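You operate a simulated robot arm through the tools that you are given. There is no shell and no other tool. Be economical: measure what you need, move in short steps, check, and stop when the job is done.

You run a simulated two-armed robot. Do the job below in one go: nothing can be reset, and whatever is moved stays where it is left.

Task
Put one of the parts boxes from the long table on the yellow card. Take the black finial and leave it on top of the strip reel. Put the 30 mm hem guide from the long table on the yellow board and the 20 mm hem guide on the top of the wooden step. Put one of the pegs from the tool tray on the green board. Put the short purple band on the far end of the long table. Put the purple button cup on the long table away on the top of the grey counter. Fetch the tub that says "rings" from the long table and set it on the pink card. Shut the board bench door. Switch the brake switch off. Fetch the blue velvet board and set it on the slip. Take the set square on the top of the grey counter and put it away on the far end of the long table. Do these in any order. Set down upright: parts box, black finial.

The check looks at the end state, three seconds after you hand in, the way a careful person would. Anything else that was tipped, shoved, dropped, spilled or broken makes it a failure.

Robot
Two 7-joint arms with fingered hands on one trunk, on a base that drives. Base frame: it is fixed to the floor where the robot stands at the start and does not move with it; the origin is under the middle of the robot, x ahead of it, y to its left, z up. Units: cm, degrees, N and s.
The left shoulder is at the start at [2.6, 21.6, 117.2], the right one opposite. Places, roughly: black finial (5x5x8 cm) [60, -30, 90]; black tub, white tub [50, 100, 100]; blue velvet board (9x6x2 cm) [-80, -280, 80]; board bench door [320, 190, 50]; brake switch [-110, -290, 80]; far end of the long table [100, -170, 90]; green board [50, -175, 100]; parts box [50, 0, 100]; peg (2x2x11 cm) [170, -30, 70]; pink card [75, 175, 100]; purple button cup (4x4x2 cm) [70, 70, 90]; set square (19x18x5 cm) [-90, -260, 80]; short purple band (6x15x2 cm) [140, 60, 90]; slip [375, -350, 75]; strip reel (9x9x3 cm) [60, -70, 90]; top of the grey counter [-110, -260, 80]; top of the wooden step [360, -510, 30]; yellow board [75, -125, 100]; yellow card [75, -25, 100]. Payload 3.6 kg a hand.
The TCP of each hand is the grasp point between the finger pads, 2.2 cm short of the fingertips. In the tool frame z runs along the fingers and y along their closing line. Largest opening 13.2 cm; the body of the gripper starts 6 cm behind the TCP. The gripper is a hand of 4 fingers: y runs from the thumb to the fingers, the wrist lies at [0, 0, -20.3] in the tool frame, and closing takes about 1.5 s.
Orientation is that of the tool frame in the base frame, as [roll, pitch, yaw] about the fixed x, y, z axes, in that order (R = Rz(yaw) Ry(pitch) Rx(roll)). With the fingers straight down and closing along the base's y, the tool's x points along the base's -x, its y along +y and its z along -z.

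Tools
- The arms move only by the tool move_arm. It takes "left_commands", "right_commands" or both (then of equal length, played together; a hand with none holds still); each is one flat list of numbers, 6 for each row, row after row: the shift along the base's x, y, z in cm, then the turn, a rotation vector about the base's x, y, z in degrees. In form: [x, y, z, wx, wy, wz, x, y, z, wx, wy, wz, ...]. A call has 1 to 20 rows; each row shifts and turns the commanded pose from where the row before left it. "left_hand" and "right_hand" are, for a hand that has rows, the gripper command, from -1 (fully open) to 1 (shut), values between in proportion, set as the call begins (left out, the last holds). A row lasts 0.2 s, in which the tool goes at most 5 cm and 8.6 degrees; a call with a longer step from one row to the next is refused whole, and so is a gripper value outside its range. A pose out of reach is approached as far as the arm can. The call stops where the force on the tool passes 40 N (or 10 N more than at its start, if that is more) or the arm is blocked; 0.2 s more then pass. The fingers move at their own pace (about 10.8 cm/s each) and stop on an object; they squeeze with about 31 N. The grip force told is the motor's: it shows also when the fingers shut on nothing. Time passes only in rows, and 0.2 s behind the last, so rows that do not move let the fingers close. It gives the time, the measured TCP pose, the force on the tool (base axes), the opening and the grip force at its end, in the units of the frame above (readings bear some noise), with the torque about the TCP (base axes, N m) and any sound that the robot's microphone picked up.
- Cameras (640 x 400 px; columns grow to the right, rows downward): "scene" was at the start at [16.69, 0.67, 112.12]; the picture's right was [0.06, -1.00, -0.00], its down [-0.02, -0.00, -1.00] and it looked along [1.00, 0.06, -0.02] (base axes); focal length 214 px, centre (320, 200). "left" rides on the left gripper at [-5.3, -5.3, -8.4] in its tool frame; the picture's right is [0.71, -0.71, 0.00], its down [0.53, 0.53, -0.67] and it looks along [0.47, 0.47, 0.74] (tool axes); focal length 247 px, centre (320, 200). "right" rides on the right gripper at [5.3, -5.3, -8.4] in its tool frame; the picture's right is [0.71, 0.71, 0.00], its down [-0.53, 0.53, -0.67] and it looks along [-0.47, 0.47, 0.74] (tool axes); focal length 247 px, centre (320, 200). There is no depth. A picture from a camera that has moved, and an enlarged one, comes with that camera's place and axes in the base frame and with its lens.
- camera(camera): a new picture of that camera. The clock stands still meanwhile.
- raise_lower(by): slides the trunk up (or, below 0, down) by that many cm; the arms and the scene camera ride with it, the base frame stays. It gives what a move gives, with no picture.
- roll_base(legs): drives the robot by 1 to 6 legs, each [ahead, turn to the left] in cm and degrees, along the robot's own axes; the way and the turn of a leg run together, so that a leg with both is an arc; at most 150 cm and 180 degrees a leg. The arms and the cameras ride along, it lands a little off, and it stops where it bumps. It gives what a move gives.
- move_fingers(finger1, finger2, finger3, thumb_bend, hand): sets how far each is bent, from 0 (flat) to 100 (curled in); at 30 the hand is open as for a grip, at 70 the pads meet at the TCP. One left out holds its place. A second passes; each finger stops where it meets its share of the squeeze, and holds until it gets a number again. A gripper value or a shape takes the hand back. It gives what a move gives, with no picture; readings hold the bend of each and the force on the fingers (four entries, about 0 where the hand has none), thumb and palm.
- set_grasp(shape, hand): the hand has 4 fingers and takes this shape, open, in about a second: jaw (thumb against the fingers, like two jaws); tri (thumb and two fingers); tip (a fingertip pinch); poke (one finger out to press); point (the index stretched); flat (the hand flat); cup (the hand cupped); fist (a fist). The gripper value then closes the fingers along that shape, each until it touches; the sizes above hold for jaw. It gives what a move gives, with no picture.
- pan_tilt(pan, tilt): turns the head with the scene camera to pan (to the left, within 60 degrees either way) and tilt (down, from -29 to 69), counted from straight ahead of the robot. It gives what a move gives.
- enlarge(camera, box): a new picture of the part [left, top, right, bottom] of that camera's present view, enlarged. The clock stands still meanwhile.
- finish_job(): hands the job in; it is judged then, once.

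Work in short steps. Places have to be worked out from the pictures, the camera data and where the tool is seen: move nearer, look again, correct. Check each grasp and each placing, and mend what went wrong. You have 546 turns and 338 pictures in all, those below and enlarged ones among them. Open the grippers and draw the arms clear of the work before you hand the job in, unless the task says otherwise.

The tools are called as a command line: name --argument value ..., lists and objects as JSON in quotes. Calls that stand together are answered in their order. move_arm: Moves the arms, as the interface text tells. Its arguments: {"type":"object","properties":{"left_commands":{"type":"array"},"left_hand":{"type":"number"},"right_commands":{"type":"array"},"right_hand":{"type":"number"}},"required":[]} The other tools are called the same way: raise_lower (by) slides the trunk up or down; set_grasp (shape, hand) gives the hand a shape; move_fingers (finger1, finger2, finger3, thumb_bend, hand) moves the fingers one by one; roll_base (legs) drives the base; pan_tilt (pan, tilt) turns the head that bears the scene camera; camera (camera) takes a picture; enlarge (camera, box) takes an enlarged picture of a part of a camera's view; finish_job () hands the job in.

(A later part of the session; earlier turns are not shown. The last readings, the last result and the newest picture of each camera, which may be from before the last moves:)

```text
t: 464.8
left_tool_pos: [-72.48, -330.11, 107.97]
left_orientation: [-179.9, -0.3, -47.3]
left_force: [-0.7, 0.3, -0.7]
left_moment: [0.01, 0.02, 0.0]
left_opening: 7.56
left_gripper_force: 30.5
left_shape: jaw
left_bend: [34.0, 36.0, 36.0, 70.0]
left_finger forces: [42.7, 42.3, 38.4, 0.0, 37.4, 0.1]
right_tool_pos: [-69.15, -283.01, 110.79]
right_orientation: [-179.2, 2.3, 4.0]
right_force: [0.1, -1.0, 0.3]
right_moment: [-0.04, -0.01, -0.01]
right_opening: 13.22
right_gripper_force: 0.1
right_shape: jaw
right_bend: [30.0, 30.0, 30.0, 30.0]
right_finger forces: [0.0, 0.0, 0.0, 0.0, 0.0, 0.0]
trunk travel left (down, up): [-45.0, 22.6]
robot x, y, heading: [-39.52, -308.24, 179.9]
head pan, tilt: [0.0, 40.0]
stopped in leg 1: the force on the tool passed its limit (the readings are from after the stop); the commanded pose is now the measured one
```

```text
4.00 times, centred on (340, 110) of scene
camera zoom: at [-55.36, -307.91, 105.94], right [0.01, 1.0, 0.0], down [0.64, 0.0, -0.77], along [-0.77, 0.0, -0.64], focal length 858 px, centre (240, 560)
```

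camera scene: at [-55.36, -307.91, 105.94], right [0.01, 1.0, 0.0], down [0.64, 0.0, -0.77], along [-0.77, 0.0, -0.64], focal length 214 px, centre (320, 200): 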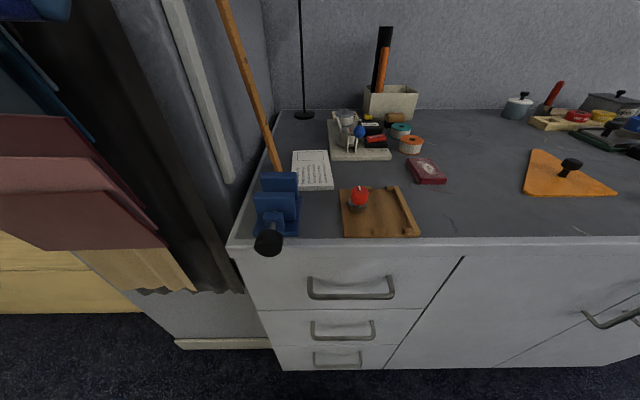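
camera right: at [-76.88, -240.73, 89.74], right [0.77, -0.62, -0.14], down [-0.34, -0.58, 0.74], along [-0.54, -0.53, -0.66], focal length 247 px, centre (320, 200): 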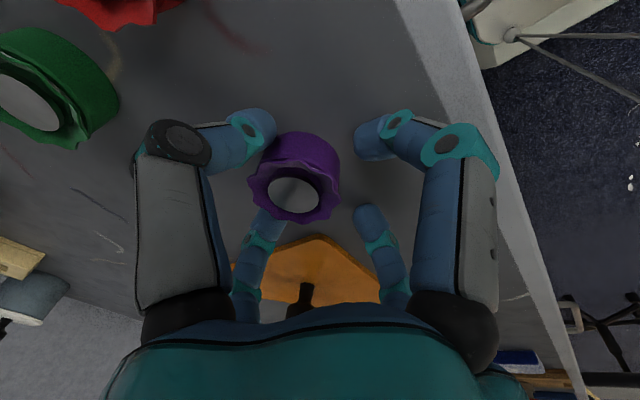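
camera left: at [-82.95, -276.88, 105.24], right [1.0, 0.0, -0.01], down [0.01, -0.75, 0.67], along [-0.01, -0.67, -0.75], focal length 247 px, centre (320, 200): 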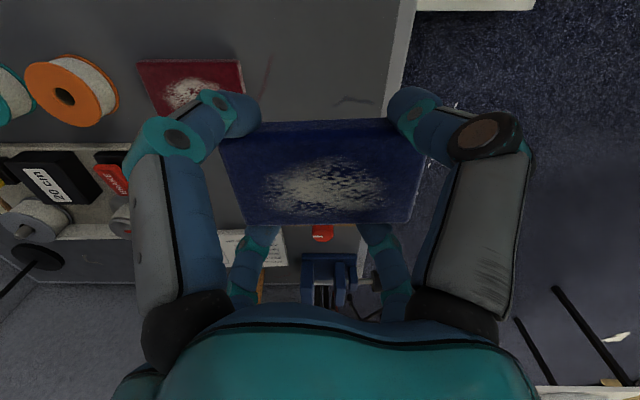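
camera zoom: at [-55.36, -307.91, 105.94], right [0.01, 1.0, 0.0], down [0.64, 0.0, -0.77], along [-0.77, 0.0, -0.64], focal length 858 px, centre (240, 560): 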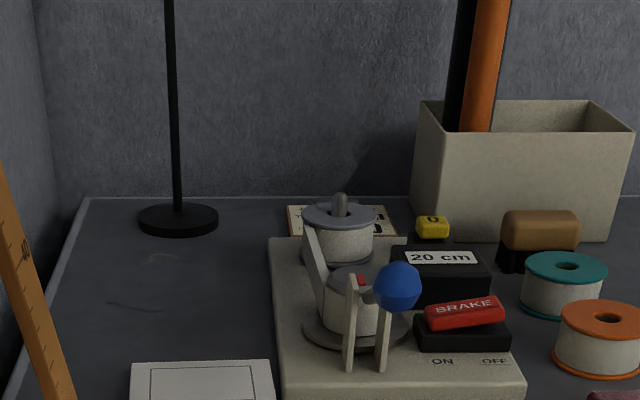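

The rocker "BRAKE" has ON on the left and OFF on the right; its right (OFF) end is up, so it is on. The left hand touched the hanging swatches; I pull it back first, and set the right hand to "poke".

move_arm --left_commands '[4, 1, 0, 0, 0, 0, 4, 2, 0, 0, 0, 0, 3, 3, 0, 0, 0, 0]'

set_grasp --shape "poke" --hand "right"

camera --camera "right"

camera --camera "left"

pan_tilt --pan -10 --tilt 20

camera --camera "scene"

```text
t: 465.6
left_tool_pos: [-62.89, -325.39, 108.6]
left_orientation: [-179.8, -0.4, -47.1]
left_force: [-0.6, -0.6, -0.8]
left_moment: [0.02, 0.02, 0.01]
left_opening: 7.55
left_gripper_force: 31.0
left_shape: jaw
left_bend: [34.0, 36.0, 36.0, 70.0]
left_finger forces: [43.1, 42.3, 38.4, 0.0, 37.4, 0.0]
left hand out of reach, approached as far as the arm can: row 3
right_tool_pos: [-69.18, -282.98, 110.85]
right_orientation: [-179.0, 2.2, 3.9]
right_force: [0.7, 1.0, 0.8]
right_moment: [0.02, -0.01, -0.02]
right_opening: 13.2
right_gripper_force: 0.0
right_shape: jaw
right_bend: [30.0, 30.0, 30.0, 30.0]
right_finger forces: [0.0, 0.1, 0.1, 0.0, 0.0, 0.0]
trunk travel left (down, up): [-45.0, 22.6]
robot x, y, heading: [-39.53, -308.45, 179.6]
head pan, tilt: [0.0, 40.0]
```

```text
t: 466.5
left_tool_pos: [-62.9, -325.33, 108.51]
left_orientation: [-179.8, -0.4, -47.1]
left_force: [0.5, -0.3, -0.6]
left_moment: [0.03, 0.03, 0.0]
left_opening: 7.56
left_gripper_force: 30.5
left_shape: jaw
left_bend: [34.0, 36.0, 36.0, 70.0]
left_finger forces: [43.1, 42.2, 38.4, 0.1, 37.4, 0.0]
right_tool_pos: [-69.24, -282.97, 110.74]
right_orientation: [-179.1, 2.2, 3.9]
right_force: [0.7, 0.8, -0.4]
right_moment: [-0.01, 0.03, -0.01]
right_opening: 0.01
right_gripper_force: 0.2
right_shape: poke
right_bend: [100.0, 100.0, 100.0, 91.0]
right_finger forces: [0.0, 0.0, 0.1, 0.0, 0.1, 0.0]
trunk travel left (down, up): [-45.0, 22.6]
robot x, y, heading: [-39.28, -307.92, 179.7]
head pan, tilt: [0.0, 40.0]
```

```text
144 pictures are left
camera right: at [-63.98, -277.49, 119.0], right [0.75, -0.66, -0.04], down [-0.46, -0.57, 0.68], along [-0.47, -0.49, -0.73], focal length 247 px, centre (320, 200)
```

right: 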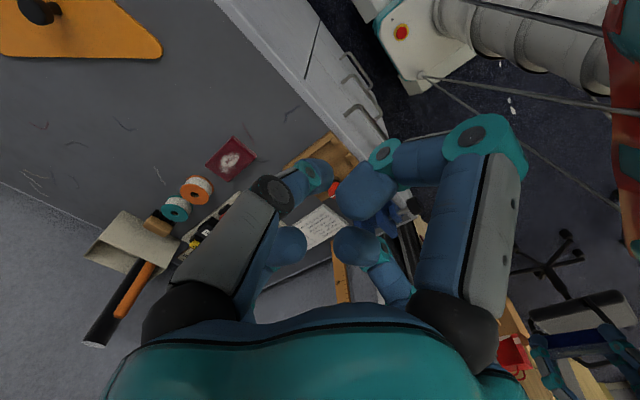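

```text
143 pictures are left
camera left: at [-62.66, -317.74, 117.13], right [1.0, -0.04, 0.01], down [-0.03, -0.74, 0.67], along [-0.02, -0.67, -0.74], focal length 247 px, centre (320, 200)
```

left: 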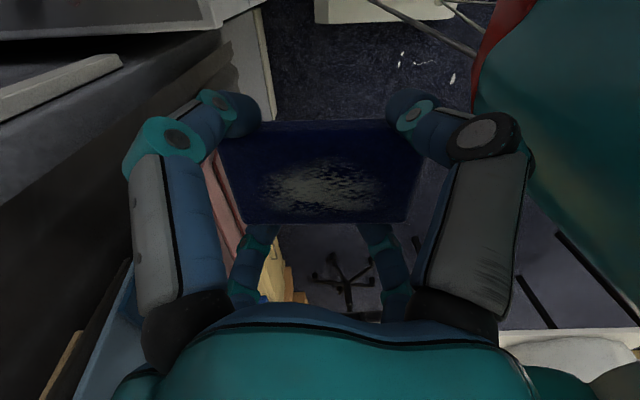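

```text
t: 467.3
left_tool_pos: [-62.93, -325.39, 108.54]
left_orientation: [-179.8, -0.4, -47.1]
left_force: [0.5, -0.2, -0.7]
left_moment: [0.0, -0.01, 0.02]
left_opening: 7.53
left_gripper_force: 31.2
left_shape: jaw
left_bend: [34.0, 36.0, 36.0, 70.0]
left_finger forces: [43.1, 42.3, 38.5, 0.0, 37.5, 0.1]
right_tool_pos: [-69.23, -282.94, 110.73]
right_orientation: [-179.1, 2.2, 4.0]
right_force: [0.6, 0.1, 0.0]
right_moment: [0.01, 0.01, 0.0]
right_opening: 0.0
right_gripper_force: 0.1
right_shape: poke
right_bend: [100.0, 100.0, 100.0, 91.0]
right_finger forces: [0.0, 0.1, 0.0, 0.0, 0.0, 0.1]
trunk travel left (down, up): [-45.0, 22.6]
robot x, y, heading: [-39.1, -308.06, 179.7]
head pan, tilt: [-10.0, 20.0]
```

```text
142 pictures are left
camera scene: at [-56.11, -306.3, 109.06], right [0.18, 0.98, 0.0], down [0.34, -0.06, -0.94], along [-0.92, 0.17, -0.34], focal length 214 px, centre (320, 200)
```

scene: 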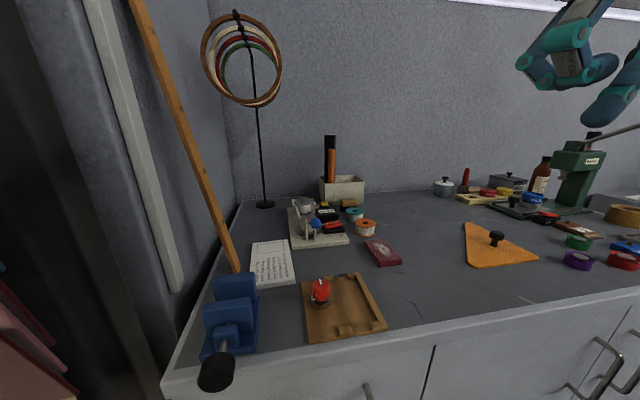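

The swatches hang near the left hand and the switch is just out of reach. I close the right hand as a blunt pointer, move the left hand inward, and roll 6 cm ahead.

set_grasp --shape "jaw" --hand "right"

move_arm --left_commands '[0, 3, 1, 0, 0, 0, 0, 3, 1, 0, 0, 0]' --right_commands '[-3, -2, 0, 0, 0, 0, -3, -2, 0, 0, 0, 0]' --right_hand 1

roll_base --legs '[[6.5, 0]]'

move_arm --right_commands '[-4, -1.5, 0, 0, 0, 0, -4.5, -1.5, 0, 0, 0, 0, -4.5, -1.5, 0, 0, 0, 0, -4.5, -0.5, 0, 0, 0, 0, -4, 0, -2, 0, 0, 0, 0, 0, -4, 0, 0, 0, 0, 0, -4, 0, 0, 0]'

camera --camera "right"

camera --camera "scene"

```text
t: 468.2
left_tool_pos: [-63.08, -325.31, 108.55]
left_orientation: [-179.8, -0.4, -47.2]
left_force: [-0.3, 0.4, -1.0]
left_moment: [-0.01, 0.04, 0.0]
left_opening: 7.55
left_gripper_force: 31.4
left_shape: jaw
left_bend: [34.0, 36.0, 36.0, 70.0]
left_finger forces: [43.1, 42.3, 38.4, 0.0, 37.4, 0.1]
right_tool_pos: [-69.32, -282.87, 110.83]
right_orientation: [-179.1, 2.3, 4.0]
right_force: [0.6, -0.1, 0.2]
right_moment: [0.01, -0.01, 0.0]
right_opening: 13.18
right_gripper_force: 0.1
right_shape: jaw
right_bend: [30.0, 30.0, 30.0, 30.0]
right_finger forces: [0.0, 0.1, 0.0, 0.0, 0.0, 0.1]
trunk travel left (down, up): [-45.0, 22.6]
robot x, y, heading: [-39.33, -307.76, 179.4]
head pan, tilt: [-10.0, 20.0]
```

```text
t: 468.8
left_tool_pos: [-61.71, -320.88, 110.61]
left_orientation: [-179.6, 0.2, -46.2]
left_force: [-1.0, 0.1, -1.6]
left_moment: [-0.01, -0.03, 0.01]
left_opening: 7.54
left_gripper_force: 31.1
left_shape: jaw
left_bend: [34.0, 36.0, 36.0, 70.0]
left_finger forces: [43.2, 42.2, 38.6, 0.0, 37.5, 0.1]
right_tool_pos: [-74.16, -288.64, 111.91]
right_orientation: [-178.2, 3.1, 4.0]
right_force: [0.2, 0.0, -0.9]
right_moment: [0.02, 0.03, -0.02]
right_opening: 0.6
right_gripper_force: 0.0
right_shape: jaw
right_bend: [72.0, 72.0, 72.0, 70.0]
right_finger forces: [0.1, 0.0, 0.1, 0.1, 0.1, 0.0]
trunk travel left (down, up): [-45.0, 22.6]
robot x, y, heading: [-39.49, -308.21, -179.7]
head pan, tilt: [-10.0, 20.0]
```

```text
t: 469.7
left_tool_pos: [-67.41, -319.0, 110.34]
left_orientation: [-179.8, -1.3, -46.9]
left_force: [-0.1, -1.1, 0.0]
left_moment: [0.01, -0.01, -0.02]
left_opening: 7.53
left_gripper_force: 31.4
left_shape: jaw
left_bend: [34.0, 36.0, 36.0, 70.0]
left_finger forces: [43.3, 42.3, 38.5, 0.0, 37.5, 0.0]
right_tool_pos: [-79.66, -286.66, 110.42]
right_orientation: [-179.2, 1.5, 3.7]
right_force: [-0.5, -0.3, 0.0]
right_moment: [0.02, 0.01, -0.01]
right_opening: 0.01
right_gripper_force: 31.9
right_shape: jaw
right_bend: [70.0, 70.0, 70.0, 70.0]
right_finger forces: [0.0, 0.1, 0.0, 0.1, 0.0, 0.0]
trunk travel left (down, up): [-45.0, 22.6]
robot x, y, heading: [-41.82, -308.34, -179.9]
head pan, tilt: [-10.0, 20.0]
stopped in leg 1: the robot was blocked; the commanded pose is now the measured one
```

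```text
t: 470.8
left_tool_pos: [-69.19, -319.03, 109.65]
left_orientation: [-178.7, -2.1, -47.5]
left_force: [-0.1, -0.2, -1.0]
left_moment: [0.02, -0.02, 0.01]
left_opening: 7.53
left_gripper_force: 31.3
left_shape: jaw
left_bend: [34.0, 36.0, 36.0, 70.0]
left_finger forces: [43.3, 42.3, 38.6, 0.1, 37.7, 0.0]
right_tool_pos: [-99.12, -291.93, 108.91]
right_orientation: [-179.1, 0.7, 4.6]
right_force: [0.1, 0.6, 0.9]
right_moment: [-0.01, 0.0, -0.01]
right_opening: 0.0
right_gripper_force: 31.0
right_shape: jaw
right_bend: [70.0, 70.0, 70.0, 70.0]
right_finger forces: [0.0, 0.0, 0.0, 0.0, 0.1, 0.0]
trunk travel left (down, up): [-45.0, 22.6]
robot x, y, heading: [-41.62, -307.83, -179.8]
head pan, tilt: [-10.0, 20.0]
stopped in row 5 (right hand): the arm was blocked; the commanded pose is now the measured one
```

```text
141 pictures are left
camera right: at [-93.97, -286.39, 117.2], right [0.76, -0.65, -0.02], down [-0.47, -0.58, 0.66], along [-0.44, -0.5, -0.75], focal length 247 px, centre (320, 200)
```

right: 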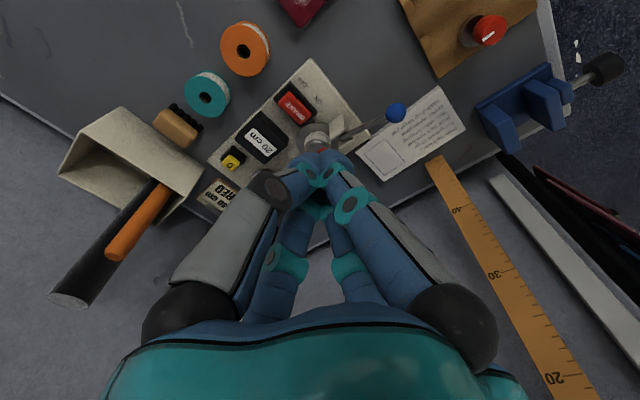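

```text
140 pictures are left
camera scene: at [-55.29, -305.99, 109.65], right [0.17, 0.99, -0.01], down [0.31, -0.06, -0.95], along [-0.94, 0.16, -0.31], focal length 214 px, centre (320, 200)
```

scene: 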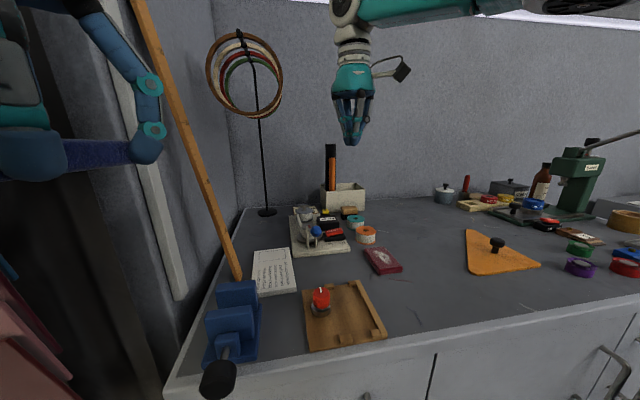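

The left elbow seems to press on something at the side, so I back 2 cm and instead tilt the right hand 40° forward to gain reach.

roll_base --legs '[[-2.5, 0]]'

move_arm --right_commands '[0, 0, 0, 0, 8, 0, 0, 0, 0, 0, 8, 0, 0, 0, 0, 0, 8, 0, 0, 0, 0, 0, 8, 0, 0, 0, 0, 0, 8, 0, -3, 0, -3, 0, 0, 0, -2, -0.5, -4, 0, 0, 0, 0, 0, -4, 0, 0, 0]'

camera --camera "right"

enlarge --camera "scene" --box '[270, 120, 400, 260]'

```text
t: 471.5
left_tool_pos: [-71.65, -318.59, 109.48]
left_orientation: [-178.8, -2.5, -48.6]
left_force: [0.5, 1.0, -1.6]
left_moment: [0.01, -0.02, 0.02]
left_opening: 7.54
left_gripper_force: 31.1
left_shape: jaw
left_bend: [34.0, 36.0, 36.0, 70.0]
left_finger forces: [43.4, 42.3, 38.8, 0.0, 37.7, 0.0]
right_tool_pos: [-99.26, -292.5, 106.78]
right_orientation: [-178.7, -0.8, 7.9]
right_force: [0.7, -0.4, 0.8]
right_moment: [-0.01, 0.01, 0.0]
right_opening: 0.02
right_gripper_force: 31.5
right_shape: jaw
right_bend: [70.0, 70.0, 70.0, 70.0]
right_finger forces: [0.1, 0.0, 0.0, 0.0, 0.0, 0.0]
trunk travel left (down, up): [-45.0, 22.6]
robot x, y, heading: [-41.05, -308.12, -179.8]
head pan, tilt: [-10.0, 20.0]
stopped in leg 1: the robot was blocked; the commanded pose is now the measured one
```

```text
t: 471.8
left_tool_pos: [-72.88, -318.13, 109.56]
left_orientation: [-178.8, -2.4, -49.8]
left_force: [-0.1, -0.3, -0.8]
left_moment: [-0.02, 0.03, -0.01]
left_opening: 7.51
left_gripper_force: 31.0
left_shape: jaw
left_bend: [34.0, 36.0, 36.0, 70.0]
left_finger forces: [43.3, 42.2, 38.8, 0.0, 37.7, 0.1]
right_tool_pos: [-99.49, -293.49, 105.93]
right_orientation: [-177.9, 1.8, 10.9]
right_force: [-0.6, 0.4, -0.8]
right_moment: [-0.04, 0.03, -0.03]
right_opening: 0.01
right_gripper_force: 31.1
right_shape: jaw
right_bend: [70.0, 70.0, 70.0, 70.0]
right_finger forces: [0.0, 0.0, 0.0, 0.0, 0.1, 0.0]
trunk travel left (down, up): [-45.0, 22.6]
robot x, y, heading: [-41.45, -308.22, -179.8]
head pan, tilt: [-10.0, 20.0]
stopped in row 1 (right hand): the arm was blocked; the commanded pose is now the measured one
```

```text
139 pictures are left
camera right: at [-94.81, -287.71, 114.19], right [0.83, -0.56, -0.05], down [-0.39, -0.64, 0.67], along [-0.4, -0.53, -0.75], focal length 247 px, centre (320, 200)
```

right: 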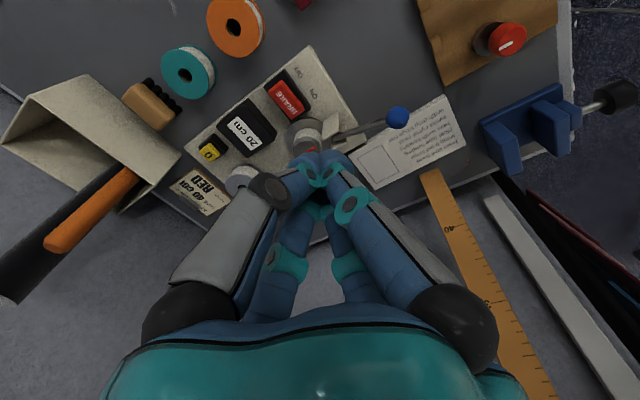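

```text
2.86 times, centred on (335, 190) of scene
camera zoom: at [-53.6, -305.6, 109.86], right [0.17, 0.99, -0.02], down [0.3, -0.07, -0.95], along [-0.94, 0.16, -0.3], focal length 613 px, centre (277, 229)
```

zoom: 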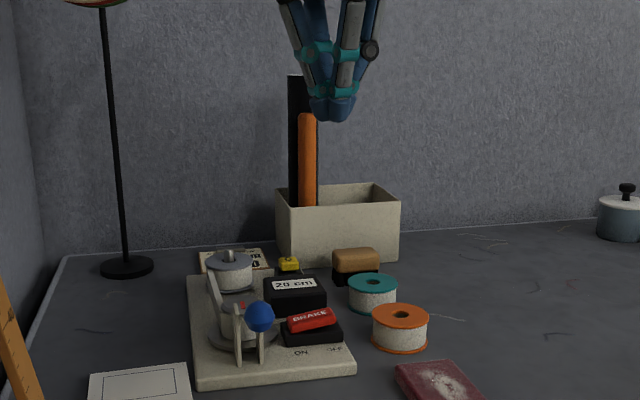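

The robot is strained, likely by the left arm folded too tightly. I extend the left hand forward and up to relieve it, and check.

move_arm --left_commands '[-3, 0, 3, 0, 0, 0, -3, 0, 3, 0, 0, 0, -2, 0, 2, 0, 0, 0]'

camera --camera "left"

pan_tilt --pan 40 --tilt 10

camera --camera "scene"

```text
t: 472.2
left_tool_pos: [-73.66, -318.13, 109.03]
left_orientation: [-178.2, -3.8, -52.9]
left_force: [0.1, -0.7, 0.0]
left_moment: [0.04, -0.01, -0.01]
left_opening: 7.52
left_gripper_force: 31.3
left_shape: jaw
left_bend: [34.0, 36.0, 36.0, 70.0]
left_finger forces: [43.4, 42.1, 38.9, 0.0, 37.6, 0.0]
right_tool_pos: [-98.27, -294.89, 104.96]
right_orientation: [-177.4, 1.2, 14.3]
right_force: [-1.0, 0.9, 0.5]
right_moment: [-0.07, 0.0, 0.02]
right_opening: 0.0
right_gripper_force: 31.2
right_shape: jaw
right_bend: [70.0, 70.0, 70.0, 70.0]
right_finger forces: [0.1, 0.0, 0.0, 0.1, 0.1, 0.0]
trunk travel left (down, up): [-45.0, 22.6]
robot x, y, heading: [-41.02, -308.0, -179.8]
head pan, tilt: [-10.0, 20.0]
stopped in row 1 (right hand): the arm was blocked; the commanded pose is now the measured one
```

```text
137 pictures are left
camera left: at [-73.07, -310.4, 117.31], right [0.99, -0.13, 0.07], down [-0.15, -0.71, 0.69], along [-0.04, -0.69, -0.72], focal length 247 px, centre (320, 200)
```

left: 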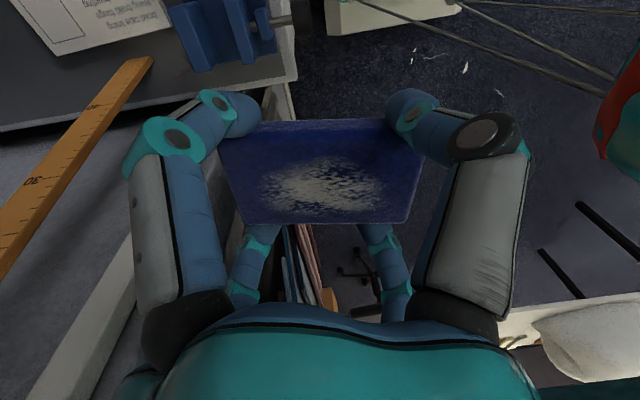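

```text
t: 473.4
left_tool_pos: [-73.61, -318.23, 109.03]
left_orientation: [-178.1, -4.0, -52.8]
left_force: [0.7, 0.0, -0.7]
left_moment: [0.01, 0.0, -0.02]
left_opening: 7.51
left_gripper_force: 31.4
left_shape: jaw
left_bend: [34.0, 36.0, 36.0, 70.0]
left_finger forces: [43.4, 42.2, 38.9, 0.0, 37.8, 0.0]
right_tool_pos: [-98.01, -295.21, 105.09]
right_orientation: [-177.3, 1.4, 15.1]
right_force: [0.6, 0.2, 0.0]
right_moment: [-0.02, 0.03, -0.02]
right_opening: 0.0
right_gripper_force: 31.0
right_shape: jaw
right_bend: [70.0, 70.0, 70.0, 70.0]
right_finger forces: [0.0, 0.0, 0.0, 0.1, 0.0, 0.1]
trunk travel left (down, up): [-45.0, 22.6]
robot x, y, heading: [-41.3, -308.11, -179.8]
head pan, tilt: [40.0, 10.0]
```

```text
136 pictures are left
camera scene: at [-50.07, -313.43, 111.59], right [-0.64, 0.76, 0.03], down [0.08, 0.11, -0.99], along [-0.76, -0.64, -0.13], focal length 214 px, centre (320, 200)
```

scene: 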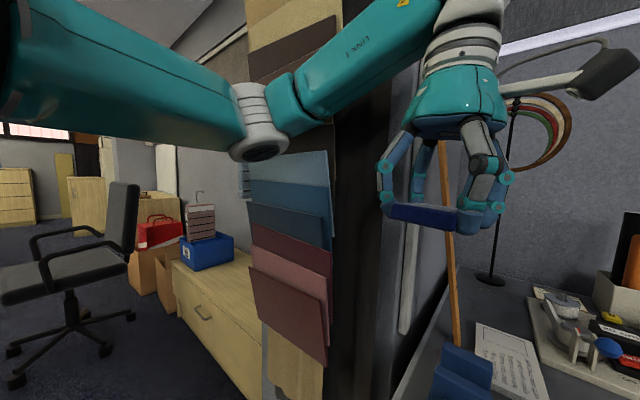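

The left elbow presses on the swatch pillar. I reverse 12 cm to free it.

roll_base --legs '[[-12, 0]]'

camera --camera "scene"

```text
t: 474.1
left_tool_pos: [-75.42, -317.82, 108.5]
left_orientation: [-178.3, -3.7, -57.0]
left_force: [-0.9, -0.2, -0.6]
left_moment: [-0.02, -0.03, -0.03]
left_opening: 7.51
left_gripper_force: 30.8
left_shape: jaw
left_bend: [34.0, 36.0, 36.0, 70.0]
left_finger forces: [43.3, 42.0, 38.9, 0.0, 37.7, 0.0]
right_tool_pos: [-94.77, -296.37, 102.59]
right_orientation: [-177.3, -0.4, 20.6]
right_force: [0.7, 0.4, 0.1]
right_moment: [-0.03, 0.02, -0.05]
right_opening: 0.0
right_gripper_force: 31.5
right_shape: jaw
right_bend: [70.0, 70.0, 70.0, 70.0]
right_finger forces: [0.0, 0.0, 0.1, 0.0, 0.1, 0.0]
trunk travel left (down, up): [-45.0, 22.6]
robot x, y, heading: [-40.2, -308.32, -179.1]
head pan, tilt: [40.0, 10.0]
stopped in leg 1: the robot was blocked; the commanded pose is now the measured one
```

```text
135 pictures are left
camera scene: at [-47.24, -313.94, 112.02], right [-0.65, 0.76, 0.04], down [0.06, 0.11, -0.99], along [-0.76, -0.64, -0.12], focal length 214 px, centre (320, 200)
```

scene: 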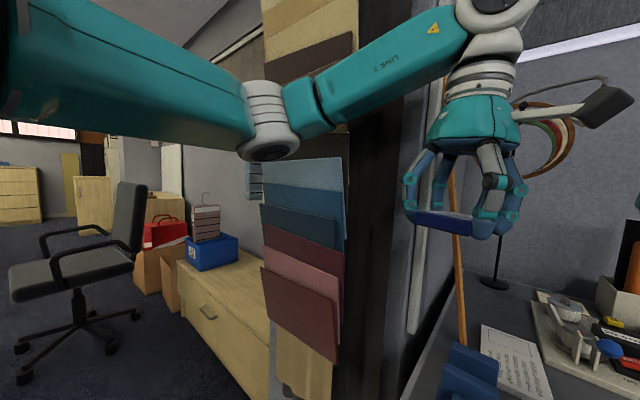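

I test a small right turn to see which way it frees.

roll_base --legs '[[0, -6]]'

roll_base --legs '[[-5, 0]]'

```text
t: 474.8
left_tool_pos: [-79.8, -315.84, 106.43]
left_orientation: [177.9, -2.5, -65.3]
left_force: [-0.2, -1.3, -1.5]
left_moment: [-0.01, -0.03, -0.02]
left_opening: 7.5
left_gripper_force: 30.4
left_shape: jaw
left_bend: [34.0, 36.0, 36.0, 70.0]
left_finger forces: [42.4, 41.5, 38.3, 0.0, 37.4, 0.0]
right_tool_pos: [-88.9, -305.35, 96.83]
right_orientation: [-177.8, -3.8, 39.1]
right_force: [-1.3, 1.1, 1.2]
right_moment: [-0.1, -0.05, 0.02]
right_opening: 0.0
right_gripper_force: 31.4
right_shape: jaw
right_bend: [70.0, 70.0, 70.0, 70.0]
right_finger forces: [0.1, 0.1, 0.0, 0.0, 0.0, 0.1]
trunk travel left (down, up): [-45.0, 22.6]
robot x, y, heading: [-39.53, -308.23, -179.0]
head pan, tilt: [40.0, 10.0]
stopped in leg 1: the robot was blocked; the commanded pose is now the measured one
```

```text
t: 475.5
left_tool_pos: [-83.4, -313.04, 102.21]
left_orientation: [179.7, -6.5, -78.6]
left_force: [82.1, -111.3, -0.4]
left_moment: [8.85, 7.47, -11.07]
left_opening: 7.47
left_gripper_force: 31.0
left_shape: jaw
left_bend: [34.0, 36.0, 36.0, 70.0]
left_finger forces: [45.2, 48.8, 38.1, 0.0, 34.3, 0.1]
right_tool_pos: [-88.26, -306.09, 92.13]
right_orientation: [178.4, -6.4, 48.5]
right_force: [-6.3, 11.6, -4.7]
right_moment: [-0.76, -0.34, 0.08]
right_opening: 0.02
right_gripper_force: 31.1
right_shape: jaw
right_bend: [70.0, 70.0, 70.0, 70.0]
right_finger forces: [0.0, 0.1, 0.0, 0.0, 0.1, 13.0]
trunk travel left (down, up): [-45.0, 22.6]
robot x, y, heading: [-38.61, -308.37, -178.5]
head pan, tilt: [40.0, 10.0]
stopped in leg 1: the robot was blocked; the commanded pose is now the measured one
```

The hands have drifted together. I separate them: right hand up and toward +y, left hand up.

move_arm --right_commands '[1, 2, 2, 0, 0, 0, 1, 3, 3, 0, 0, 0, 1, 3, 3, 0, 0, 0]'

camera --camera "scene"

```text
t: 475.8
left_tool_pos: [-84.93, -312.29, 100.56]
left_orientation: [-178.0, -8.0, -82.7]
left_force: [90.8, -74.8, 9.5]
left_moment: [3.21, 7.26, -4.11]
left_opening: 7.41
left_gripper_force: 30.7
left_shape: jaw
left_bend: [33.0, 36.0, 35.0, 70.0]
left_finger forces: [62.6, 55.9, 37.3, 0.1, 31.0, 0.1]
right_tool_pos: [-89.35, -305.45, 90.73]
right_orientation: [177.9, -7.5, 51.6]
right_force: [-30.5, 20.7, -16.8]
right_moment: [-1.07, -1.95, -0.42]
right_opening: 0.0
right_gripper_force: 31.1
right_shape: jaw
right_bend: [70.0, 70.0, 70.0, 70.0]
right_finger forces: [0.0, 0.0, 0.0, 0.0, 0.0, 39.0]
trunk travel left (down, up): [-45.0, 22.6]
robot x, y, heading: [-38.62, -308.83, -177.8]
head pan, tilt: [40.0, 10.0]
stopped in row 1 (right hand): the force on the tool passed its limit (the readings are from after the stop); the commanded pose is now the measured one
```

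```text
134 pictures are left
camera scene: at [-47.08, -315.17, 111.59], right [-0.67, 0.74, 0.04], down [0.07, 0.12, -0.99], along [-0.74, -0.66, -0.13], focal length 214 px, centre (320, 200)
```

scene: 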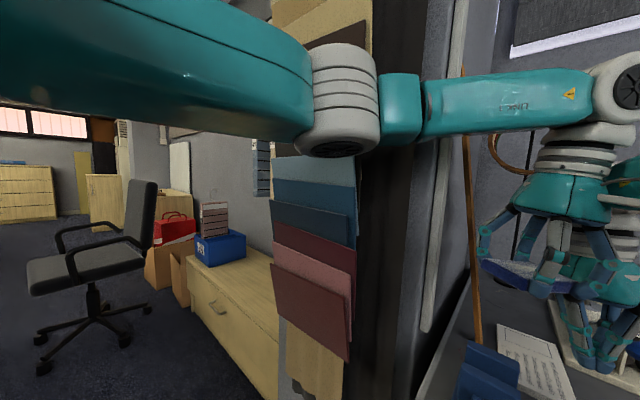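

Left is above right, so I lift the left hand straight up to untangle.

move_arm --left_commands '[0, 0.5, 1.5, 0, 0, 0, 0, 0.5, 2, 0, 0, 0, 0, 0, 3, 0, 0, 0]'

camera --camera "left"

camera --camera "right"

```text
t: 476.1
left_tool_pos: [-89.12, -310.3, 97.29]
left_orientation: [-173.6, -10.3, -85.0]
left_force: [56.6, -76.6, 34.2]
left_moment: [6.8, 5.69, -2.4]
left_opening: 7.39
left_gripper_force: 31.0
left_shape: jaw
left_bend: [33.0, 36.0, 35.0, 70.0]
left_finger forces: [50.3, 55.5, 40.1, 0.0, 34.9, 0.1]
right_tool_pos: [-92.73, -303.59, 86.92]
right_orientation: [173.4, -8.5, 51.3]
right_force: [-4.3, -50.4, -5.3]
right_moment: [0.19, -0.34, 1.63]
right_opening: 0.0
right_gripper_force: 30.6
right_shape: jaw
right_bend: [70.0, 70.0, 70.0, 70.0]
right_finger forces: [0.0, 7.0, 0.0, 0.0, 67.7, 12.9]
trunk travel left (down, up): [-45.0, 22.6]
robot x, y, heading: [-38.62, -308.72, -177.8]
head pan, tilt: [40.0, 10.0]
stopped in row 1 (left hand): the arm was blocked; the commanded pose is now the measured one
```

```text
133 pictures are left
camera left: at [-85.33, -303.06, 105.34], right [0.76, -0.62, 0.21], down [-0.56, -0.46, 0.69], along [-0.33, -0.64, -0.7], focal length 247 px, centre (320, 200)
```

left: 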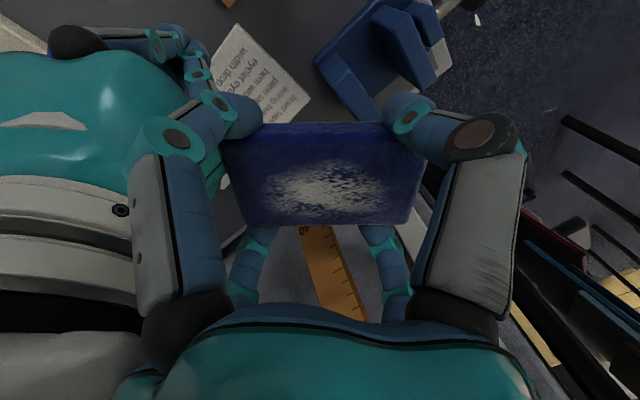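

```text
132 pictures are left
camera right: at [-95.02, -296.49, 95.32], right [0.98, 0.1, 0.19], down [-0.04, -0.77, 0.64], along [0.21, -0.63, -0.75], focal length 247 px, centre (320, 200)
```

right: 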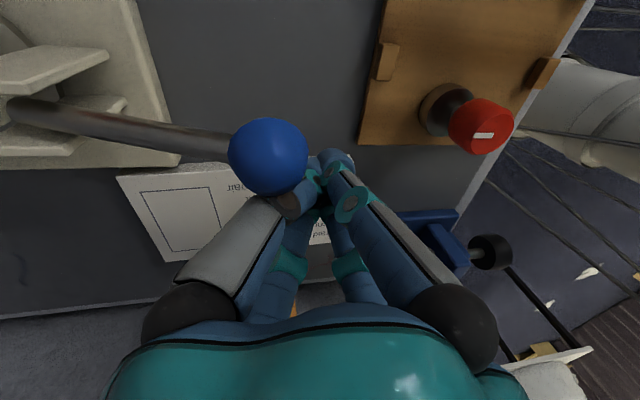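

The arms sag with every blocked command. I raise the trunk to lift everything clear.

raise_lower --by 10

camera --camera "scene"

```text
t: 476.4
left_tool_pos: [-88.74, -309.99, 96.99]
left_orientation: [-173.2, -10.2, -84.8]
left_force: [19.4, -24.2, 14.1]
left_moment: [3.17, 2.61, -0.15]
left_opening: 7.41
left_gripper_force: 30.9
left_shape: jaw
left_bend: [33.0, 36.0, 35.0, 70.0]
left_finger forces: [49.6, 48.4, 40.8, 0.1, 39.8, 0.1]
right_tool_pos: [-93.08, -303.59, 86.5]
right_orientation: [173.7, -8.0, 51.2]
right_force: [-20.0, -19.8, -8.8]
right_moment: [0.31, -0.8, 0.98]
right_opening: 0.0
right_gripper_force: 31.3
right_shape: jaw
right_bend: [70.0, 70.0, 70.0, 70.0]
right_finger forces: [0.0, 0.0, 0.1, 0.0, 26.6, 0.5]
trunk travel left (down, up): [-44.9, 22.7]
robot x, y, heading: [-38.5, -308.99, -178.2]
head pan, tilt: [40.0, 10.0]
stopped: the force on the tool passed its limit (the readings are from after the stop); the commanded pose is now the measured one
```

```text
131 pictures are left
camera scene: at [-51.89, -314.19, 110.76], right [-0.67, 0.74, 0.0], down [0.12, 0.11, -0.99], along [-0.73, -0.66, -0.16], focal length 214 px, centre (320, 200)
```

scene: 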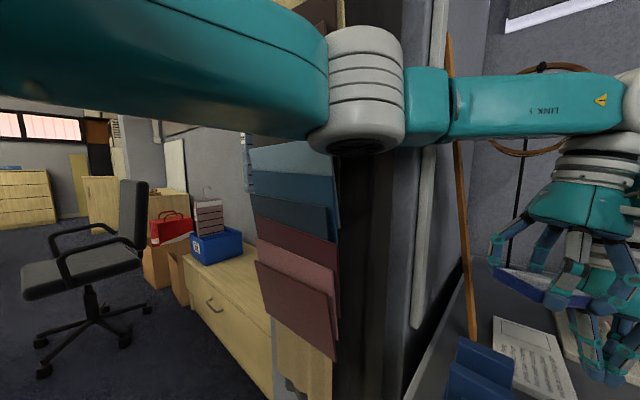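

The robot is level again and forces have dropped. I now reverse gently so both hands draw away from the counter.

roll_base --legs '[[-8, 0]]'

camera --camera "right"

```text
t: 477.1
left_tool_pos: [-88.33, -309.67, 97.14]
left_orientation: [-173.1, -10.6, -85.5]
left_force: [7.2, -13.9, 3.0]
left_moment: [1.69, 0.86, 0.1]
left_opening: 7.42
left_gripper_force: 31.1
left_shape: jaw
left_bend: [33.0, 36.0, 35.0, 70.0]
left_finger forces: [49.3, 48.0, 40.8, 0.1, 39.9, 0.0]
right_tool_pos: [-92.88, -303.71, 86.57]
right_orientation: [173.4, -8.0, 50.6]
right_force: [-2.0, -6.4, 0.9]
right_moment: [0.16, -0.04, 0.21]
right_opening: 0.0
right_gripper_force: 31.2
right_shape: jaw
right_bend: [70.0, 70.0, 70.0, 70.0]
right_finger forces: [0.0, 0.1, 0.1, 0.0, 6.4, 0.1]
trunk travel left (down, up): [-44.9, 22.7]
robot x, y, heading: [-37.6, -308.99, -177.9]
head pan, tilt: [40.0, 10.0]
stopped in leg 1: the force on the tool passed its limit (the readings are from after the stop); the commanded pose is now the measured one
```

```text
130 pictures are left
camera right: at [-95.13, -296.67, 94.87], right [0.98, 0.09, 0.18], down [-0.05, -0.76, 0.64], along [0.19, -0.64, -0.74], focal length 247 px, centre (320, 200)
```

right: 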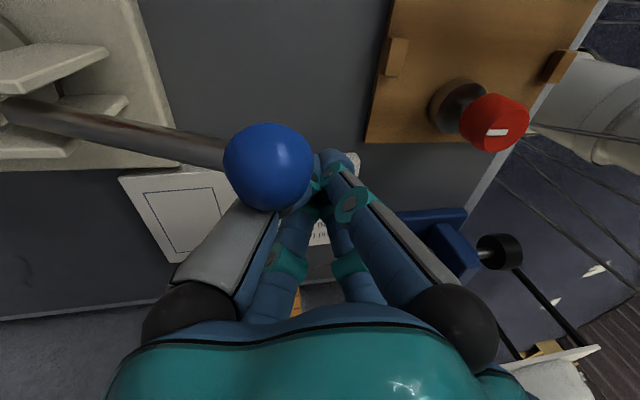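

Forces are nearly gone. I lift the right hand straight up and slightly toward +y away from both the lever and the left hand.

move_arm --right_commands '[0.5, 0, 1, 0, 0, 0, 0.5, 0.5, 1.5, 0, 0, 0, 0.5, 1, 2, 0, 0, 0]'

camera --camera "right"

```text
t: 477.9
left_tool_pos: [-88.14, -309.49, 97.31]
left_orientation: [-173.2, -9.9, -86.0]
left_force: [8.6, -1.4, 3.2]
left_moment: [0.11, -0.04, -0.43]
left_opening: 7.39
left_gripper_force: 30.5
left_shape: jaw
left_bend: [33.0, 36.0, 35.0, 70.0]
left_finger forces: [50.2, 48.6, 39.8, 0.0, 38.4, 0.0]
right_tool_pos: [-91.34, -301.84, 90.55]
right_orientation: [173.4, -8.7, 50.3]
right_force: [-8.1, 2.2, -2.1]
right_moment: [0.05, -0.48, -0.18]
right_opening: 0.02
right_gripper_force: 30.7
right_shape: jaw
right_bend: [70.0, 70.0, 70.0, 70.0]
right_finger forces: [0.1, 9.1, 0.0, 0.0, 0.1, 0.1]
trunk travel left (down, up): [-44.9, 22.7]
robot x, y, heading: [-37.7, -308.29, -178.1]
head pan, tilt: [40.0, 10.0]
```

```text
129 pictures are left
camera right: at [-93.44, -294.92, 98.91], right [0.98, 0.08, 0.19], down [-0.06, -0.77, 0.64], along [0.19, -0.63, -0.75], focal length 247 px, centre (320, 200)
```

right: 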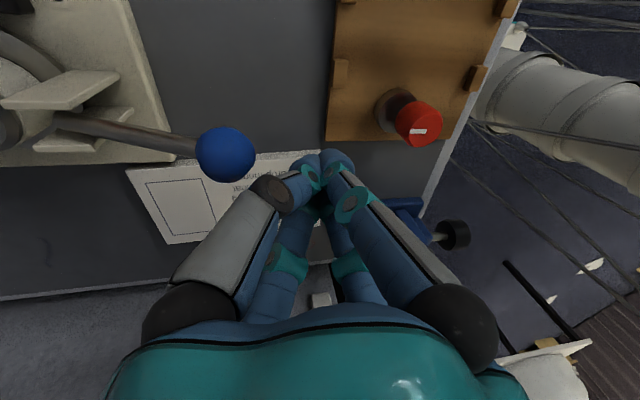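

The right hand is free of the lever. I continue lifting it away, then lift the left.

move_arm --right_commands '[0.5, 2, 2, 0, 0, -5, 0.5, 3, 2, 0, 0, -6, 0.5, 4, 2, 0, 0, -6, 0.5, 4, 2, 0, 0, -6]'

move_arm --left_commands '[0.5, -0.5, 1.5, 0, 0, 0, 0.5, -0.5, 2, 0, 0, 0, 1, -1, 2, 0, 0, 0]'

camera --camera "scene"

```text
t: 478.3
left_tool_pos: [-87.71, -309.07, 97.53]
left_orientation: [-172.5, -9.3, -87.1]
left_force: [5.5, -1.0, 1.1]
left_moment: [0.07, 0.12, -0.29]
left_opening: 7.44
left_gripper_force: 30.8
left_shape: jaw
left_bend: [32.0, 36.0, 35.0, 70.0]
left_finger forces: [46.6, 46.7, 39.9, 0.0, 40.3, 0.0]
right_tool_pos: [-91.15, -300.74, 92.3]
right_orientation: [173.7, -8.1, 46.2]
right_force: [-4.8, 1.3, -1.1]
right_moment: [-0.04, -0.38, -0.13]
right_opening: 0.03
right_gripper_force: 31.0
right_shape: jaw
right_bend: [70.0, 70.0, 70.0, 70.0]
right_finger forces: [0.1, 0.0, 0.0, 0.0, 0.0, 0.0]
trunk travel left (down, up): [-44.9, 22.7]
robot x, y, heading: [-37.38, -308.58, -177.9]
head pan, tilt: [40.0, 10.0]
stopped in row 2 (left hand): the force on the tool passed its limit (the readings are from after the stop); the commanded pose is now the measured one
```

```text
t: 479.3
left_tool_pos: [-82.72, -307.48, 101.51]
left_orientation: [-170.9, -9.9, -91.6]
left_force: [-0.4, 0.0, -0.5]
left_moment: [0.04, -0.03, 0.01]
left_opening: 7.41
left_gripper_force: 31.5
left_shape: jaw
left_bend: [32.0, 36.0, 35.0, 70.0]
left_finger forces: [46.3, 46.5, 39.8, 0.0, 40.2, 0.0]
right_tool_pos: [-90.51, -300.35, 92.93]
right_orientation: [173.5, -7.5, 46.2]
right_force: [0.6, -0.1, -0.2]
right_moment: [0.0, 0.0, -0.03]
right_opening: 0.0
right_gripper_force: 31.8
right_shape: jaw
right_bend: [70.0, 70.0, 70.0, 70.0]
right_finger forces: [0.0, 0.0, 0.0, 0.0, 0.0, 0.1]
trunk travel left (down, up): [-44.9, 22.7]
robot x, y, heading: [-37.49, -309.05, -178.0]
head pan, tilt: [40.0, 10.0]
stopped in row 3 (left hand): the arm was blocked; the commanded pose is now the measured one
```

```text
128 pictures are left
camera scene: at [-51.19, -314.21, 110.92], right [-0.67, 0.74, 0.0], down [0.12, 0.11, -0.99], along [-0.73, -0.66, -0.16], focal length 214 px, centre (320, 200)
```

scene: 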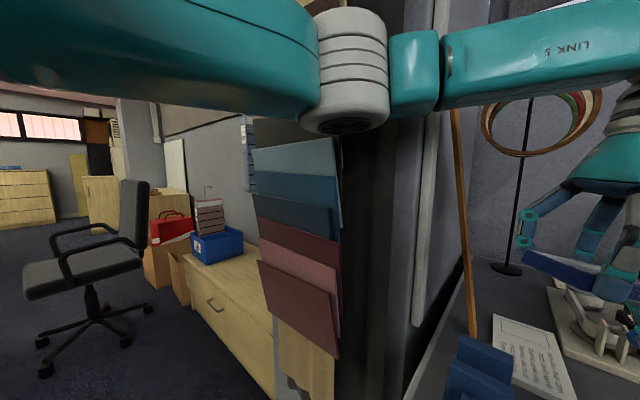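

Both hands are free of force now. I reverse the base to get the left elbow clear of the pillar.

roll_base --legs '[[-10, 0]]'

roll_base --legs '[[-12, 0]]'

camera --camera "scene"

```text
t: 480.5
left_tool_pos: [-73.76, -308.56, 101.23]
left_orientation: [-170.6, -9.3, -90.8]
left_force: [0.4, -0.2, -0.4]
left_moment: [0.01, 0.01, 0.02]
left_opening: 7.42
left_gripper_force: 30.7
left_shape: jaw
left_bend: [32.0, 36.0, 35.0, 70.0]
left_finger forces: [46.3, 46.4, 39.7, 0.1, 40.1, 0.1]
right_tool_pos: [-80.98, -300.81, 92.1]
right_orientation: [173.5, -8.3, 46.3]
right_force: [0.4, 0.2, 0.7]
right_moment: [0.02, 0.01, -0.01]
right_opening: 0.0
right_gripper_force: 31.0
right_shape: jaw
right_bend: [70.0, 70.0, 70.0, 70.0]
right_finger forces: [0.0, 0.0, 0.0, 0.1, 0.0, 0.1]
trunk travel left (down, up): [-44.9, 22.7]
robot x, y, heading: [-27.23, -308.38, -178.1]
head pan, tilt: [40.0, 10.0]
```

```text
t: 481.7
left_tool_pos: [-61.8, -308.18, 101.31]
left_orientation: [-170.6, -9.3, -90.8]
left_force: [0.3, -0.5, -0.7]
left_moment: [0.01, 0.02, 0.0]
left_opening: 7.42
left_gripper_force: 31.3
left_shape: jaw
left_bend: [32.0, 36.0, 35.0, 70.0]
left_finger forces: [46.3, 46.3, 39.6, 0.0, 40.1, 0.0]
right_tool_pos: [-69.08, -300.31, 92.26]
right_orientation: [173.6, -8.3, 46.3]
right_force: [0.1, 1.1, -0.5]
right_moment: [-0.01, 0.0, 0.02]
right_opening: 0.0
right_gripper_force: 31.3
right_shape: jaw
right_bend: [70.0, 70.0, 70.0, 70.0]
right_finger forces: [0.0, 0.0, 0.0, 0.1, 0.0, 0.0]
trunk travel left (down, up): [-44.9, 22.7]
robot x, y, heading: [-15.28, -308.01, -178.1]
head pan, tilt: [40.0, 10.0]
```

```text
127 pictures are left
camera scene: at [-29.96, -314.27, 110.61], right [-0.67, 0.74, 0.0], down [0.13, 0.12, -0.98], along [-0.73, -0.66, -0.17], focal length 214 px, centre (320, 200)
```

scene: 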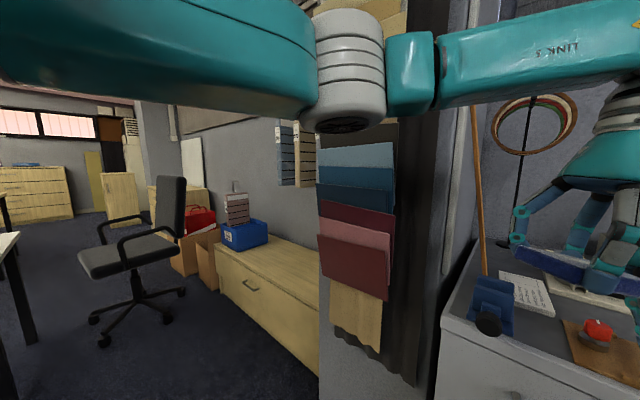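

Clear now. I re-sort the arms: right hand up, level and to its side; left hand level and to its side.

move_arm --right_commands '[0, 2, 4, 0, 0, -7, 1, 4, 2, -0.8, 5.2, 0, 1, 4, 2, -0.8, 5.2, 0, 0, 4, 2, 0, 0, -8, 0, 4, 2, 0, 0, -8, 0, 3, 2, 0, 0, -8, 0, 0, 2, 0, 0, -8]'

move_arm --left_commands '[0, -3, 2, 4.6, 4.6, 0, 0, -4, 2, 4.7, 4.7, 0, 0, -4, 1, 0, 0, 8, 0, -4, 0, 0, 0, 8, 0, -4, 0, 0, 0, 8, 0, -4, 0, 0, 0, 8, 0, 0, 0, 0, 0, 8]'

pan_tilt --pan 0 --tilt 30

camera --camera "scene"

enlarge --camera "scene" --box '[260, 60, 430, 170]'

```text
t: 483.3
left_tool_pos: [-61.98, -308.25, 101.41]
left_orientation: [-170.6, -9.3, -90.7]
left_force: [0.6, -0.7, -0.5]
left_moment: [-0.01, 0.02, -0.01]
left_opening: 7.41
left_gripper_force: 30.8
left_shape: jaw
left_bend: [32.0, 36.0, 35.0, 70.0]
left_finger forces: [46.2, 46.4, 39.7, 0.0, 40.0, 0.0]
right_tool_pos: [-67.39, -278.98, 108.49]
right_orientation: [178.8, 0.7, 6.8]
right_force: [0.2, -0.4, -0.3]
right_moment: [0.02, 0.0, -0.01]
right_opening: 0.02
right_gripper_force: 31.1
right_shape: jaw
right_bend: [70.0, 70.0, 70.0, 70.0]
right_finger forces: [0.1, 0.0, 0.1, 0.0, 0.0, 0.1]
trunk travel left (down, up): [-44.9, 22.7]
robot x, y, heading: [-15.65, -308.0, -177.6]
head pan, tilt: [40.0, 10.0]
```

```text
t: 484.9
left_tool_pos: [-61.81, -331.33, 106.28]
left_orientation: [-179.9, -0.2, -50.0]
left_force: [-0.3, 0.3, -1.8]
left_moment: [-0.03, 0.01, 0.01]
left_opening: 7.41
left_gripper_force: 30.9
left_shape: jaw
left_bend: [32.0, 36.0, 35.0, 70.0]
left_finger forces: [45.9, 45.9, 39.3, 0.0, 39.4, 0.0]
right_tool_pos: [-67.4, -278.97, 108.52]
right_orientation: [178.7, 0.7, 7.0]
right_force: [-0.5, 0.0, 0.5]
right_moment: [0.0, -0.01, 0.01]
right_opening: 0.0
right_gripper_force: 31.0
right_shape: jaw
right_bend: [70.0, 70.0, 70.0, 70.0]
right_finger forces: [0.0, 0.0, 0.0, 0.0, 0.0, 0.1]
trunk travel left (down, up): [-44.9, 22.7]
robot x, y, heading: [-15.74, -307.77, -177.7]
head pan, tilt: [40.0, 10.0]
```

```text
t: 486.0
left_tool_pos: [-61.81, -331.24, 106.29]
left_orientation: [-180.0, -0.1, -50.1]
left_force: [-0.7, -0.5, -0.5]
left_moment: [0.01, 0.02, -0.01]
left_opening: 7.41
left_gripper_force: 31.7
left_shape: jaw
left_bend: [32.0, 36.0, 35.0, 70.0]
left_finger forces: [45.9, 45.8, 39.3, 0.1, 39.4, 0.0]
right_tool_pos: [-67.34, -279.0, 108.47]
right_orientation: [178.8, 0.7, 6.8]
right_force: [-1.3, 0.5, 0.4]
right_moment: [-0.06, -0.04, 0.02]
right_opening: 0.0
right_gripper_force: 31.4
right_shape: jaw
right_bend: [70.0, 70.0, 70.0, 70.0]
right_finger forces: [0.0, 0.0, 0.0, 0.1, 0.1, 0.0]
trunk travel left (down, up): [-44.9, 22.7]
robot x, y, heading: [-15.52, -307.87, -177.7]
head pan, tilt: [0.0, 30.0]
```

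```text
126 pictures are left
camera scene: at [-32.22, -308.38, 107.35], right [-0.04, 1.0, 0.0], down [0.5, 0.02, -0.87], along [-0.87, -0.03, -0.5], focal length 214 px, centre (320, 200)
```

scene: 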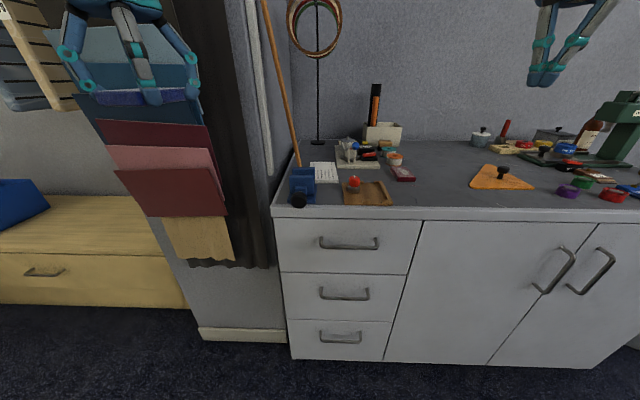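

```text
3.64 times, centred on (345, 115) of scene
camera zoom: at [-32.22, -308.38, 107.35], right [-0.04, 1.0, 0.0], down [0.5, 0.02, -0.87], along [-0.87, -0.03, -0.5], focal length 780 px, centre (229, 509)
```

zoom: 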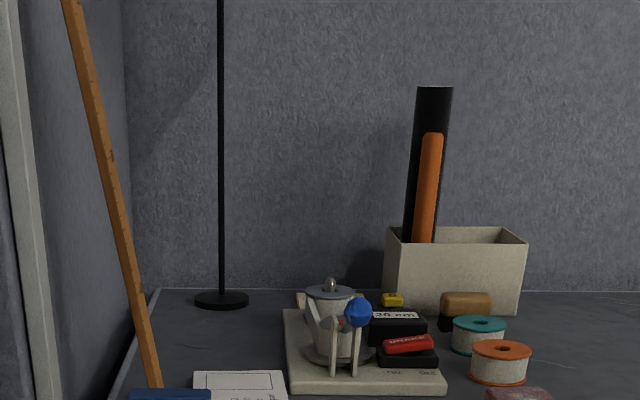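

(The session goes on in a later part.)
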